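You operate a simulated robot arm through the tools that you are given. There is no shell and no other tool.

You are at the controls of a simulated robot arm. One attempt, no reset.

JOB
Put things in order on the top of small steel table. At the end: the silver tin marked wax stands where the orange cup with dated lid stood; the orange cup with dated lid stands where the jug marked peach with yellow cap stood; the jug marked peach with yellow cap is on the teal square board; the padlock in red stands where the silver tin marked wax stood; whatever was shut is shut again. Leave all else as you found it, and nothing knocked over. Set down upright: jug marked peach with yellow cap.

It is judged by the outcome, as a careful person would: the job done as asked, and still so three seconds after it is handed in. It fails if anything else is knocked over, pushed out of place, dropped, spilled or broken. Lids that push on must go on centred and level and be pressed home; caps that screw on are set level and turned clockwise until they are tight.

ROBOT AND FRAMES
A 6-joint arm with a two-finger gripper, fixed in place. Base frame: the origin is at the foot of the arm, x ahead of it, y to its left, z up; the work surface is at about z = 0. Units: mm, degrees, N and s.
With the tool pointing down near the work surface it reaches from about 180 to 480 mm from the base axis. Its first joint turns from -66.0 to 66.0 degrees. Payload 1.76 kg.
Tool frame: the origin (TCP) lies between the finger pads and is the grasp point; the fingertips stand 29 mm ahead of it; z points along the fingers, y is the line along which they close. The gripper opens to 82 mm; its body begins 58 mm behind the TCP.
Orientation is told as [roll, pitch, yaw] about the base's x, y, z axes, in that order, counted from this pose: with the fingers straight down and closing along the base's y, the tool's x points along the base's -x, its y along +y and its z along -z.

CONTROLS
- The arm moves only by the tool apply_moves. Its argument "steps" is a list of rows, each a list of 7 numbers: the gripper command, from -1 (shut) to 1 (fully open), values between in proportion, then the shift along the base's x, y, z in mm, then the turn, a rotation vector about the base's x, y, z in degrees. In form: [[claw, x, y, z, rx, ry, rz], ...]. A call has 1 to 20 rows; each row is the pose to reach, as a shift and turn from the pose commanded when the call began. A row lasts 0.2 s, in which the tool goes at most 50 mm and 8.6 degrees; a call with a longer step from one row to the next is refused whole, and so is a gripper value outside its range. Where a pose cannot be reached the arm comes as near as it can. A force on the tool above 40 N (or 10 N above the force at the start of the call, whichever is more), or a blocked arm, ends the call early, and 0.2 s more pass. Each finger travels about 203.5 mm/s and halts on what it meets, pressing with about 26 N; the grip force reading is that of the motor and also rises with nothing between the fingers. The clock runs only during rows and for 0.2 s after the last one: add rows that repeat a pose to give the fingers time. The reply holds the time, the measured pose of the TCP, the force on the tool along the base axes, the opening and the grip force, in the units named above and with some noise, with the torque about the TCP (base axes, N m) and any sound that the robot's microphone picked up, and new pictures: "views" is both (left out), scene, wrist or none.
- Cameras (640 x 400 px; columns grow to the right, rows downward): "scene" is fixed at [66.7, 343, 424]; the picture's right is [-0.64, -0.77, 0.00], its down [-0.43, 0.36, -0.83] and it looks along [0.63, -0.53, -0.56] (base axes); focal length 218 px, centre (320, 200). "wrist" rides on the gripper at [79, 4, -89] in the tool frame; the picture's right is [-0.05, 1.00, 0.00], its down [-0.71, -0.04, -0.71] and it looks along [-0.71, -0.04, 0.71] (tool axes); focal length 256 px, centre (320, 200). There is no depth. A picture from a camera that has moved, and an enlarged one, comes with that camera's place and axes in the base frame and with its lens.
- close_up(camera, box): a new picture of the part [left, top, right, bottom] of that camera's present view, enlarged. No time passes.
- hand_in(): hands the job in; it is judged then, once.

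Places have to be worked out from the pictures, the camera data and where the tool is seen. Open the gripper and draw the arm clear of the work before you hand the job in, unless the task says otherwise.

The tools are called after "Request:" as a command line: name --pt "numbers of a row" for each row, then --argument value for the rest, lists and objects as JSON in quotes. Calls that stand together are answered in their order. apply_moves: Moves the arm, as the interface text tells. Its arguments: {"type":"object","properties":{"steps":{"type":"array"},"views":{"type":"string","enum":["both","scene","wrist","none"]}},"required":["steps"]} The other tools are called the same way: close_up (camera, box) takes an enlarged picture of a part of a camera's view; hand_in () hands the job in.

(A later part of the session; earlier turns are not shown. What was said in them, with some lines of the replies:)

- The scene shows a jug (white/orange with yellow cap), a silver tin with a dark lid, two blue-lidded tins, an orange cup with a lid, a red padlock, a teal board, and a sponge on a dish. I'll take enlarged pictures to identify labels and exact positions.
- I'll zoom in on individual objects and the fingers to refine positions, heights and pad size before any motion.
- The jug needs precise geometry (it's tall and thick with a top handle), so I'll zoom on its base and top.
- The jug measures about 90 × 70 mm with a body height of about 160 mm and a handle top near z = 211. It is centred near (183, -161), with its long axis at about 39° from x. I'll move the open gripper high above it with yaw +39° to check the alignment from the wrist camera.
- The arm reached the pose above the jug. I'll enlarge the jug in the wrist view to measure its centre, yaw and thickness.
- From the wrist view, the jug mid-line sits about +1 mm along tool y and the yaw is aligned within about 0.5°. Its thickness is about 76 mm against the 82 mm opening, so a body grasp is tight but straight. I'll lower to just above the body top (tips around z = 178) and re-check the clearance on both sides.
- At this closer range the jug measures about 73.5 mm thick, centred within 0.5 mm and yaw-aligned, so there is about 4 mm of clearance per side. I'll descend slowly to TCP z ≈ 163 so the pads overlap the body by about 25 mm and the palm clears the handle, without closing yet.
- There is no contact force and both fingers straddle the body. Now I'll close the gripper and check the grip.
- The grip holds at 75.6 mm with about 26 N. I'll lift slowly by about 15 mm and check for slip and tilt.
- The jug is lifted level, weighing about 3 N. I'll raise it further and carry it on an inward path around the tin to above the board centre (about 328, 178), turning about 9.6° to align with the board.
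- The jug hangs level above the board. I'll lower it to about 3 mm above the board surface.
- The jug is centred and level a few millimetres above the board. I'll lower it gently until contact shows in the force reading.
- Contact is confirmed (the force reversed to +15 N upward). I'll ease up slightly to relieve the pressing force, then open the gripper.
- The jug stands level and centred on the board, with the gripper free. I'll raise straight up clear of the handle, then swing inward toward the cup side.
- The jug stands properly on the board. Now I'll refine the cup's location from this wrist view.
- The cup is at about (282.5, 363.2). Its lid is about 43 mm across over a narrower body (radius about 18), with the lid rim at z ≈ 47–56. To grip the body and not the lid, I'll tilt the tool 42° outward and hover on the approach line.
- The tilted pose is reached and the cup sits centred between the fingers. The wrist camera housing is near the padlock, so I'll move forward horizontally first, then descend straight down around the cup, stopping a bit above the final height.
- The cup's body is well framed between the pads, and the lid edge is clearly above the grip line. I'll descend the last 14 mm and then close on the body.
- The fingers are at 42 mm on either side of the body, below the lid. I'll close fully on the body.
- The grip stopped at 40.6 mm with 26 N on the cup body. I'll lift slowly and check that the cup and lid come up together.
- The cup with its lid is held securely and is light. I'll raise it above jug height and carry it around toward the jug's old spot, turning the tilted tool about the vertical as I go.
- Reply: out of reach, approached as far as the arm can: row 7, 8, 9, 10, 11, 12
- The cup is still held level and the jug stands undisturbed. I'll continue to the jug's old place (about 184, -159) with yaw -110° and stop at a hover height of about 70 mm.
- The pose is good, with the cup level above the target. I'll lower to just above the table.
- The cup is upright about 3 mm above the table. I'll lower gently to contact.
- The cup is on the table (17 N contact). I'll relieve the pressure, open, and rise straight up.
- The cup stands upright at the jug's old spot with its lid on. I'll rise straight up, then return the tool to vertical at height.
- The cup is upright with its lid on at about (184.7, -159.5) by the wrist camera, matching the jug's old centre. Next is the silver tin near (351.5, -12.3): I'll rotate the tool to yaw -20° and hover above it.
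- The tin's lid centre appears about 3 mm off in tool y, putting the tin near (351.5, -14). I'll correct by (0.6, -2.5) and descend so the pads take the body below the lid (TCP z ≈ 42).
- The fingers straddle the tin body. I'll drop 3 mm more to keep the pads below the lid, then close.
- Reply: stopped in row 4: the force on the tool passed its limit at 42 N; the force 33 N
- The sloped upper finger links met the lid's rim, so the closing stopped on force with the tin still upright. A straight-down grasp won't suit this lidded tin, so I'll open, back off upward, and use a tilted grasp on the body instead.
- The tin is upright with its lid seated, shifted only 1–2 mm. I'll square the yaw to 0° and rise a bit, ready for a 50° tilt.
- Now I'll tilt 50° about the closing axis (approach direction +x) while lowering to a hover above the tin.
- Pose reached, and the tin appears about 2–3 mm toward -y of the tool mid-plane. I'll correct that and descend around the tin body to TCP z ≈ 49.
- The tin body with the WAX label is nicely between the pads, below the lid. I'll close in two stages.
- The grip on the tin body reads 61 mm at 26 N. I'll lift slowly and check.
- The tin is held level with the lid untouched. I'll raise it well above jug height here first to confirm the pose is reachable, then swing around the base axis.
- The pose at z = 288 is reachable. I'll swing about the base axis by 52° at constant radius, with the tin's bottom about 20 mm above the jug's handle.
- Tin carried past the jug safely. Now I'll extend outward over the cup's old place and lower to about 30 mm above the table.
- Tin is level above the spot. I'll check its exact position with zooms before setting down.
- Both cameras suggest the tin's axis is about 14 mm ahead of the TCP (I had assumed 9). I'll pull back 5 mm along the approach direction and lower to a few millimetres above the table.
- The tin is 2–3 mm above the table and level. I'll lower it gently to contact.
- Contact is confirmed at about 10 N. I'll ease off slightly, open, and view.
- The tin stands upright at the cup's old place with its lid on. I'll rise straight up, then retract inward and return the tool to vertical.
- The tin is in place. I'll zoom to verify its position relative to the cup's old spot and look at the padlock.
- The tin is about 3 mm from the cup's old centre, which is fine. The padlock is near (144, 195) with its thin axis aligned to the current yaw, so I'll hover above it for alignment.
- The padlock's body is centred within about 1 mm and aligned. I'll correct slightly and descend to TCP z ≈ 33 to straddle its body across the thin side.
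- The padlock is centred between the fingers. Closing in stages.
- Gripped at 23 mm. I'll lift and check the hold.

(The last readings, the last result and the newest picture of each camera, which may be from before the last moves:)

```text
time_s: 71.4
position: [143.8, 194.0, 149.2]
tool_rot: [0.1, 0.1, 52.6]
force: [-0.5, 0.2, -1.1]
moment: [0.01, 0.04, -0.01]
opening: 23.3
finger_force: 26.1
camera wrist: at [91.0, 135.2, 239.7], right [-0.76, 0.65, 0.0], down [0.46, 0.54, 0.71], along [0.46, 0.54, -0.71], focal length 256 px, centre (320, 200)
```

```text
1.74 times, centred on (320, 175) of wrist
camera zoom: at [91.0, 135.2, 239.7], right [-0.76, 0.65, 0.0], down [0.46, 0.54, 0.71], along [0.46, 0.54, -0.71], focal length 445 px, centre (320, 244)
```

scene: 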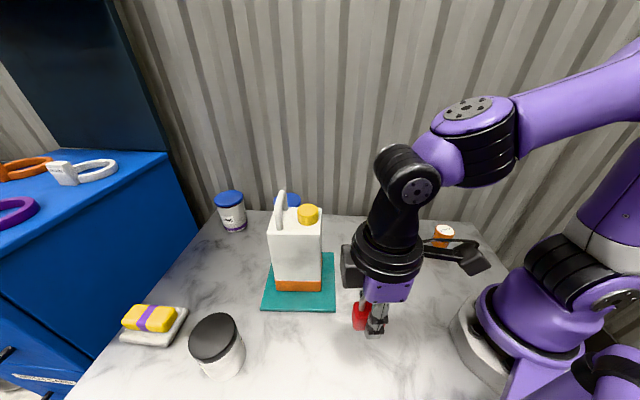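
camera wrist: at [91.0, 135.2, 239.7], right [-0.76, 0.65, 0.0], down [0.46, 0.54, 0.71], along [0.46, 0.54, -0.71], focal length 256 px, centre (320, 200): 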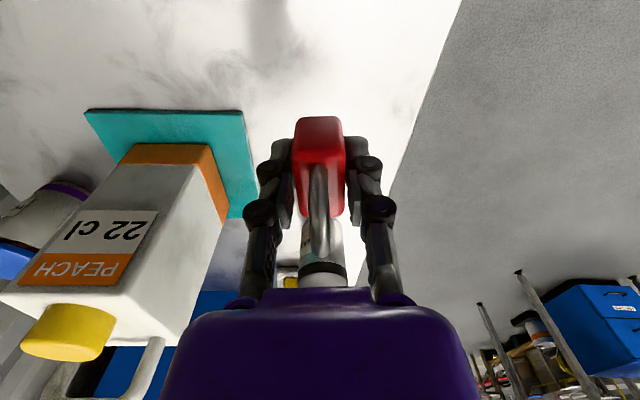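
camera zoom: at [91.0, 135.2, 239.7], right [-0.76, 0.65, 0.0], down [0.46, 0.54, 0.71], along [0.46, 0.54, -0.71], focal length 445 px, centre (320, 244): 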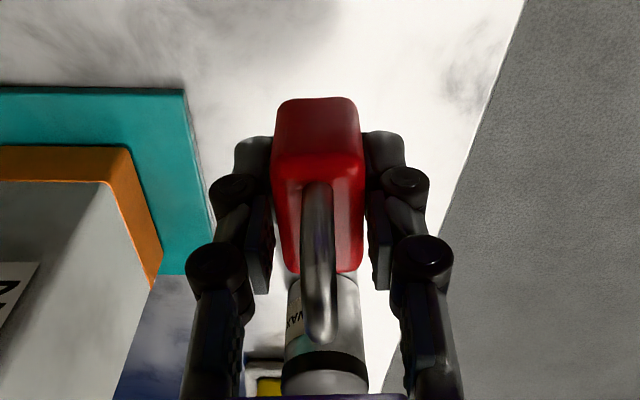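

The padlock is held firmly and level. I'll carry it around on an inner arc, clear of the jug, to above the tin's old place (351, -14).

Request:
apply_moves --pt "-1 4 -12 0 0 0 -4" --pt "-1 11 -30 0 0 0 -9" --pt "-1 22 -56 0 0 0 -15" --pt "-1 35 -84 0 0 0 -21" --pt "-1 50 -110 0 0 0 -27" --pt "-1 70 -135 0 0 0 -33" --pt "-1 96 -155 0 0 0 -40" --pt "-1 125 -172 0 0 0 -46" --pt "-1 155 -187 0 0 0 -50" --pt "-1 182 -199 0 0 0 -52.6" --pt "-1 200 -206 0 0 0 -52.6" --pt "-1 206.3 -207.6 0 0 0 -52.6" --pt "-1 206.3 -207.6 -40 0 0 -52.6" --pt "-1 206.3 -207.6 -80 0 0 -52.6" --pt "-1 206.3 -207.6 -80 0 0 -52.6" --views "both"

Request:
close_up --camera "scene" --box '[300, 140, 440, 260]'

Request:
close_up --camera "wrist" --box '[180, 60, 460, 290]'

```text
time_s: 74.6
position: [349.5, -14.9, 69.6]
tool_rot: [0.1, 0.2, 0.1]
force: [0.7, -0.3, -1.7]
moment: [-0.01, -0.02, -0.03]
opening: 23.0
finger_force: 26.7
camera wrist: at [269.7, -8.3, 159.6], right [0.05, 1.0, 0.0], down [0.71, -0.04, 0.71], along [0.71, -0.04, -0.71], focal length 256 px, centre (320, 200)
```

scene: 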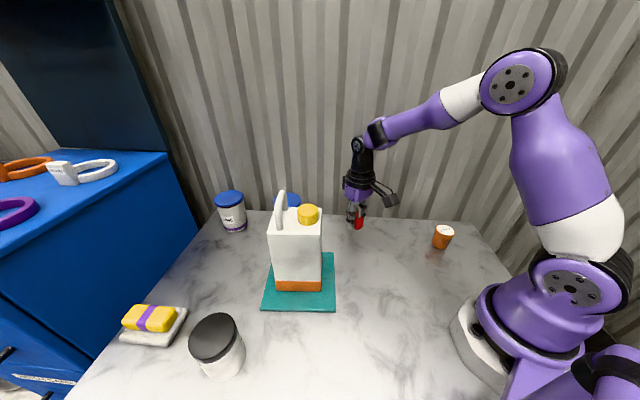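
wrist: 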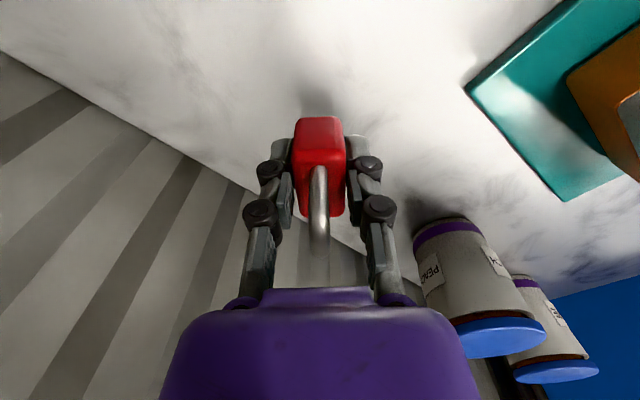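

```text
3.33 times, centred on (370, 200) of scene
camera zoom: at [66.7, 343.0, 424.0], right [-0.64, -0.77, 0.0], down [-0.43, 0.36, -0.83], along [0.63, -0.53, -0.56], focal length 728 px, centre (153, 200)
```

zoom: 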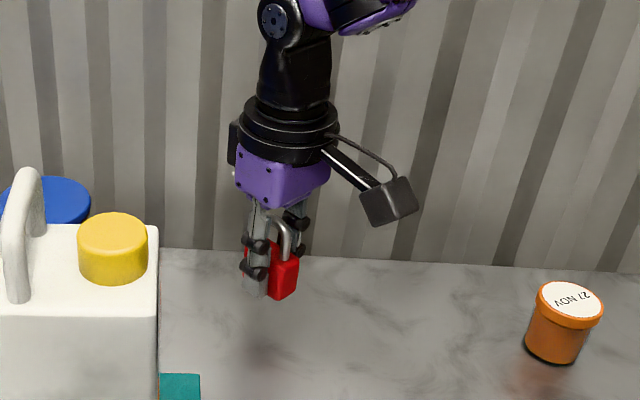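

```text
1.74 times, centred on (320, 175) of wrist
camera zoom: at [269.7, -8.3, 159.6], right [0.05, 1.0, 0.0], down [0.71, -0.04, 0.71], along [0.71, -0.04, -0.71], focal length 445 px, centre (320, 244)
```

zoom: 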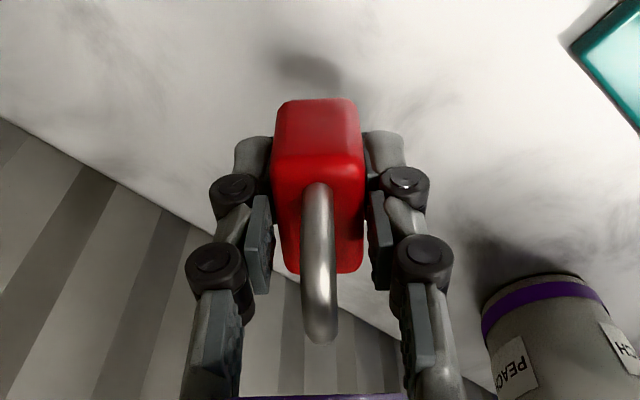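

The padlock is over the tin's old place. Lowering to just above the surface.

Request:
apply_moves --pt "-1 0 0 -12 0 0 0" --pt "-1 0 0 -23 0 0 0" --pt "-1 0 0 -31 0 0 0" --pt "-1 0 0 -34.5 0 0 0" --pt "-1 0 0 -34.5 0 0 0" --views "none"

```text
time_s: 75.8
position: [349.6, -12.2, 35.7]
tool_rot: [0.1, 0.2, 0.1]
force: [0.4, -0.5, -0.6]
moment: [0.03, -0.01, 0.01]
opening: 23.4
finger_force: 26.5
```

Request:
apply_moves --pt "-1 0 0 -1 0 0 0" --pt "-1 0 0 -2 0 0 0" --pt "-1 0 0 -2.6 0 0 0" --pt "-1 0 0 -2.6 0 0 0" --views "none"

```text
time_s: 76.8
position: [349.9, -12.7, 32.2]
tool_rot: [0.2, 0.1, 0.1]
force: [0.0, -0.7, -0.3]
moment: [0.01, -0.02, 0.02]
opening: 23.6
finger_force: 25.9
```

The force is not yet clearly up, so I'll go a little lower.

Request:
apply_moves --pt "-1 0 0 -0.5 0 0 0" --pt "-1 0 0 -1 0 0 0" --pt "-1 0 0 -1 0 0 0" --views "both"

```text
time_s: 77.6
position: [349.6, -13.8, 32.4]
tool_rot: [0.1, 0.0, 0.1]
force: [-0.3, 2.3, 19.5]
moment: [0.03, 0.12, 0.0]
opening: 23.5
finger_force: 26.0
camera wrist: at [270.6, -8.4, 122.1], right [0.05, 1.0, 0.0], down [0.71, -0.04, 0.71], along [0.71, -0.04, -0.71], focal length 256 px, centre (320, 200)
```

scene: 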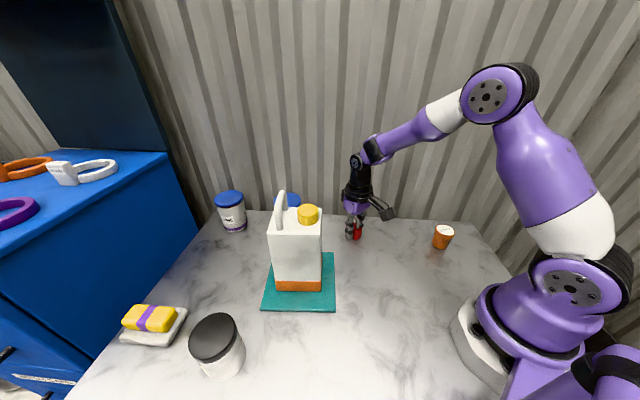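
wrist: 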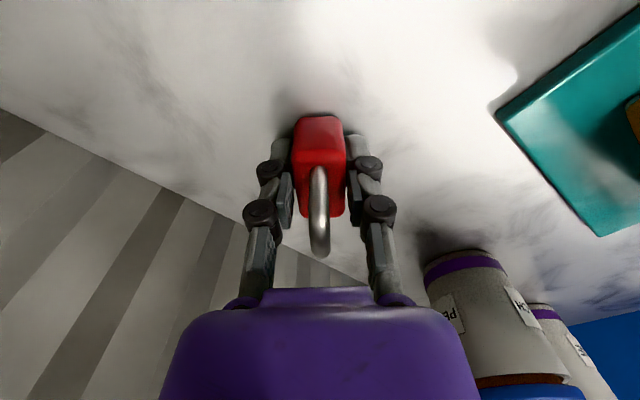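

Contact is confirmed at about 20 N. I'll ease up, open fully, and then rise straight up.

Request:
apply_moves --pt "-1 0 0 0.7 0 0 0" --pt "-1 0 0 0.7 0 0 0" --pt "0 0 0 0.7 0 0 0" --pt "0.7 0 0 0.7 0 0 0" --pt "1 0 0 0.7 0 0 0" --pt "1 0 0 0.7 0 0 0" --views "both"

Request:
close_up --camera "wrist" --box '[180, 60, 460, 290]'

```text
time_s: 79.0
position: [350.5, -13.7, 31.9]
tool_rot: [0.1, 0.1, 0.1]
force: [0.2, 0.1, -0.1]
moment: [-0.01, -0.01, 0.03]
opening: 82.0
finger_force: 0.1
camera wrist: at [270.5, -8.4, 122.1], right [0.05, 1.0, 0.0], down [0.71, -0.04, 0.71], along [0.71, -0.04, -0.71], focal length 256 px, centre (320, 200)
```

scene: 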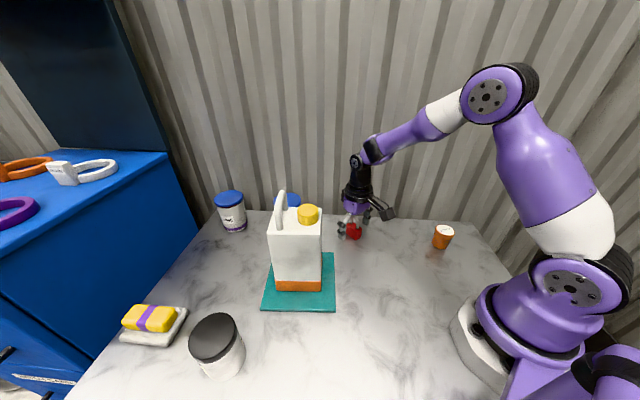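
wrist: 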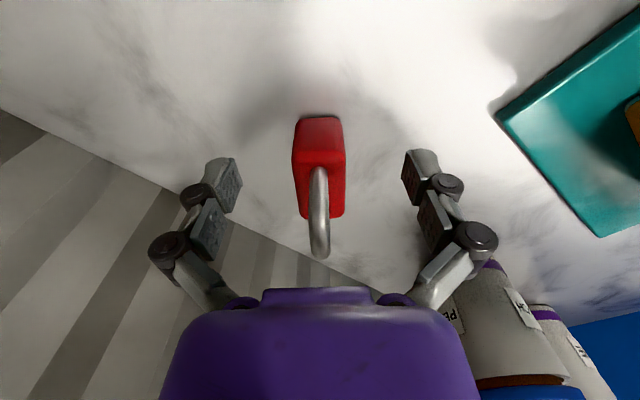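

```text
1.74 times, centred on (320, 175) of wrist
camera zoom: at [270.5, -8.4, 122.1], right [0.05, 1.0, 0.0], down [0.71, -0.04, 0.71], along [0.71, -0.04, -0.71], focal length 445 px, centre (320, 244)
```

zoom: 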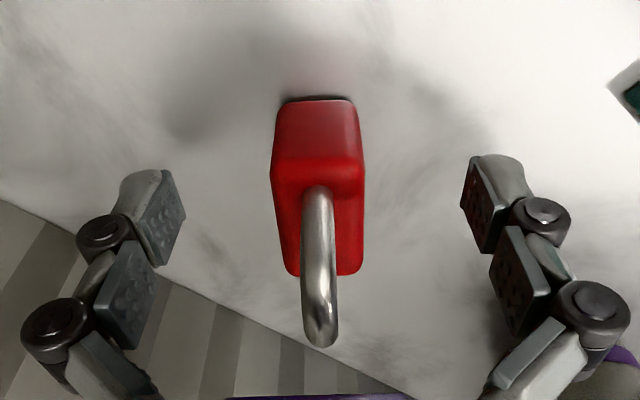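

The padlock stands free. I'll rise straight up and draw the arm back clear of the work, then inspect everything.

Request:
apply_moves --pt "1 0 0 20 0 0 0" --pt "1 0 0 50 0 0 0" --pt "1 0 0 90 0 0 0" --pt "1 0 0 130 0 0 0" --pt "1 -15 0 165 0 0 0" --pt "1 -45 0 200 0 0 0" --pt "1 -80 0 235 0 0 0" --pt "1 -110 0 260 0 0 0" --pt "1 -130 0 270 0 0 0" --pt "1 -130 0 270 0 0 0" --pt "1 -130 0 270 0 0 0" --views "both"

Request:
close_up --camera "scene" --box '[190, 160, 510, 360]'

Request:
close_up --camera "scene" --box '[330, 190, 390, 250]'

Request:
close_up --camera "scene" --box '[160, 290, 290, 390]'

Request:
close_up --camera "scene" --box '[400, 200, 490, 270]'

```text
time_s: 81.4
position: [218.2, -11.3, 302.7]
tool_rot: [0.1, 0.0, 0.1]
force: [0.3, -0.8, 0.0]
moment: [-0.01, 0.02, 0.0]
opening: 82.1
finger_force: 0.0
camera wrist: at [139.7, -7.6, 392.5], right [0.05, 1.0, 0.0], down [0.71, -0.04, 0.71], along [0.71, -0.04, -0.71], focal length 256 px, centre (320, 200)
```

scene: 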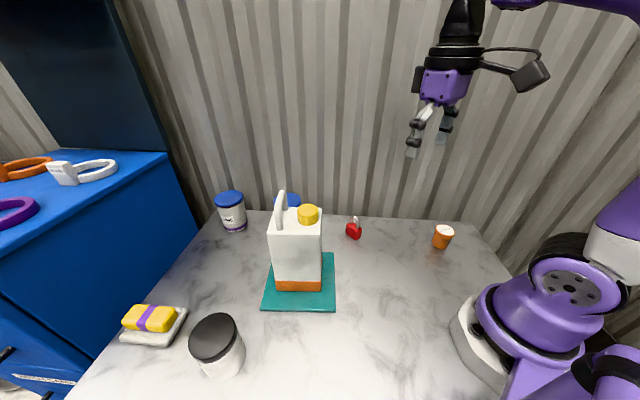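
wrist: 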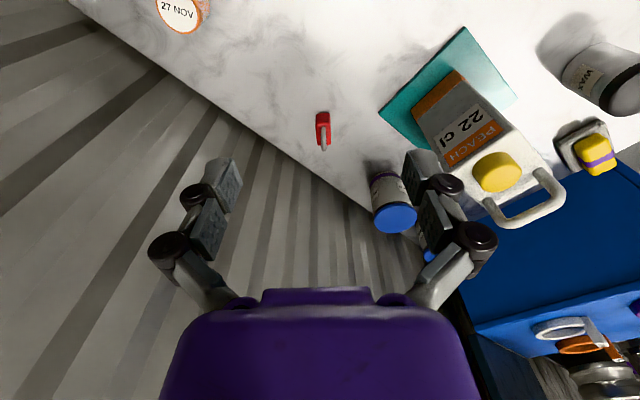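

```text
2.00 times, centred on (350, 260) of scene
camera zoom: at [66.7, 343.0, 424.0], right [-0.64, -0.77, 0.0], down [-0.43, 0.36, -0.83], along [0.63, -0.53, -0.56], focal length 437 px, centre (260, 80)
```

zoom: 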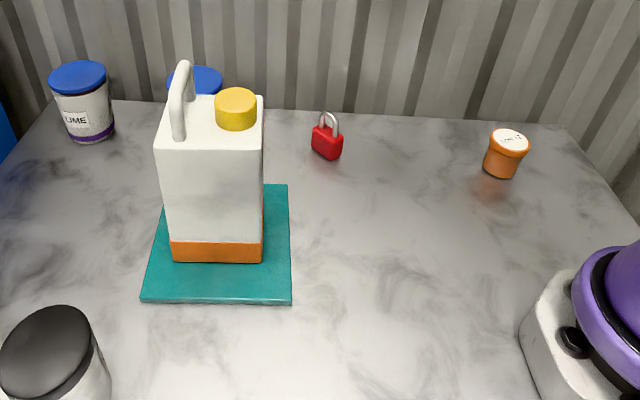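

```text
6.67 times, centred on (360, 220) of scene
camera zoom: at [66.7, 343.0, 424.0], right [-0.64, -0.77, 0.0], down [-0.43, 0.36, -0.83], along [0.63, -0.53, -0.56], focal length 1456 px, centre (53, 67)
```

zoom: 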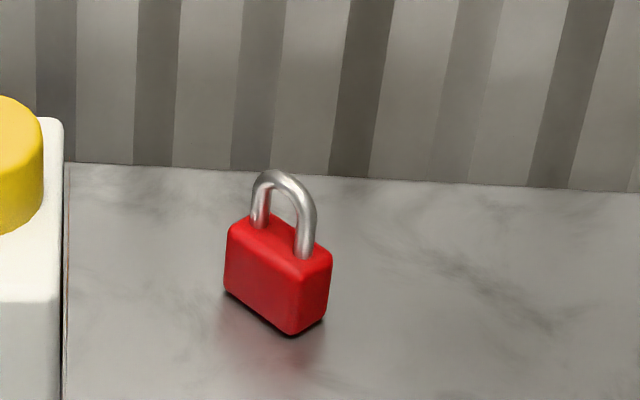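

```text
4.00 times, centred on (225, 340) of scene
camera zoom: at [66.7, 343.0, 424.0], right [-0.64, -0.77, 0.0], down [-0.43, 0.36, -0.83], along [0.63, -0.53, -0.56], focal length 873 px, centre (700, -360)
```

zoom: 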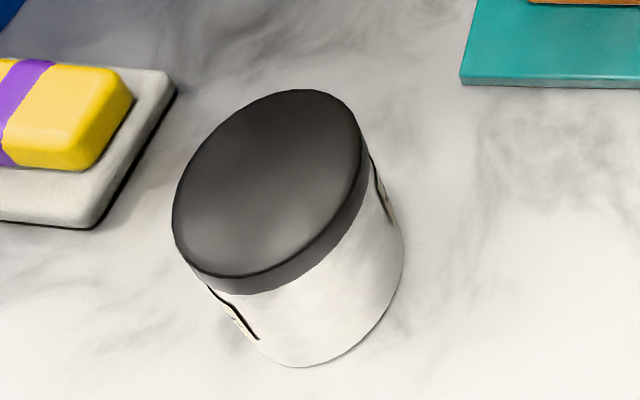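

```text
5.71 times, centred on (445, 235) of scene
camera zoom: at [66.7, 343.0, 424.0], right [-0.64, -0.77, 0.0], down [-0.43, 0.36, -0.83], along [0.63, -0.53, -0.56], focal length 1248 px, centre (-394, 0)
```

zoom: 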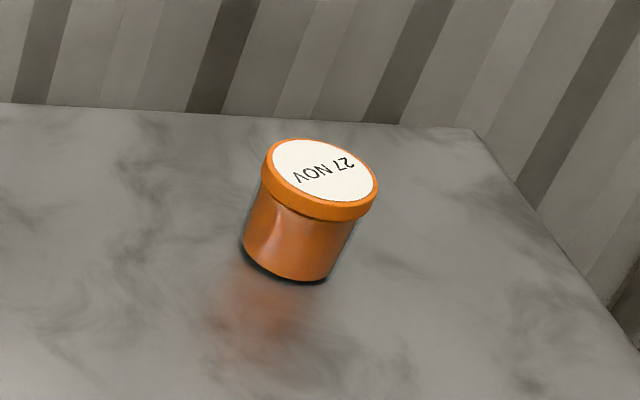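

All four items stand upright at their goals:
- The jug is on the teal board.
- The cup, lid on, is at the jug's old spot.
- The tin, lid on, is at the cup's old spot.
- The padlock is at the tin's old spot.

The board, sponge dish and blue-lidded tins look unmoved, though the PEACH tin is mostly hidden behind the jug in this view. The gripper is open and drawn clear, so I'm handing in.

Request:
hand_in

```text
The job is handed in.
```

The job is handed in, and the last pictures show every item upright at its goal:

| Item | Where it stands now |
|---|---|
| Jug marked peach | On the teal board, upright, near the centre and squared to its edges |
| Orange cup with dated lid | The jug's old spot |
| Silver tin marked wax | The cup's old spot, about 3 mm off its centre |
| Padlock in red | The tin's old spot |

- **Lids and cap:** nothing was opened. I gripped the cup and tin by their bodies, and both lids and the jug's cap were still on in the last pictures.
- **One hitch:** on my first try at the tin, the fingers pressed on its lid rim and the arm stopped on its force limit. The lid stayed seated and the tin shifted only 1–2 mm. I backed off and took it with a tilted grip instead.
- **Everything else:** the board, the sponge dish and the blue-lidded tins look unmoved. The tin marked PEACH was partly hidden in the final pictures.

The gripper was open and the arm clear when I handed in.
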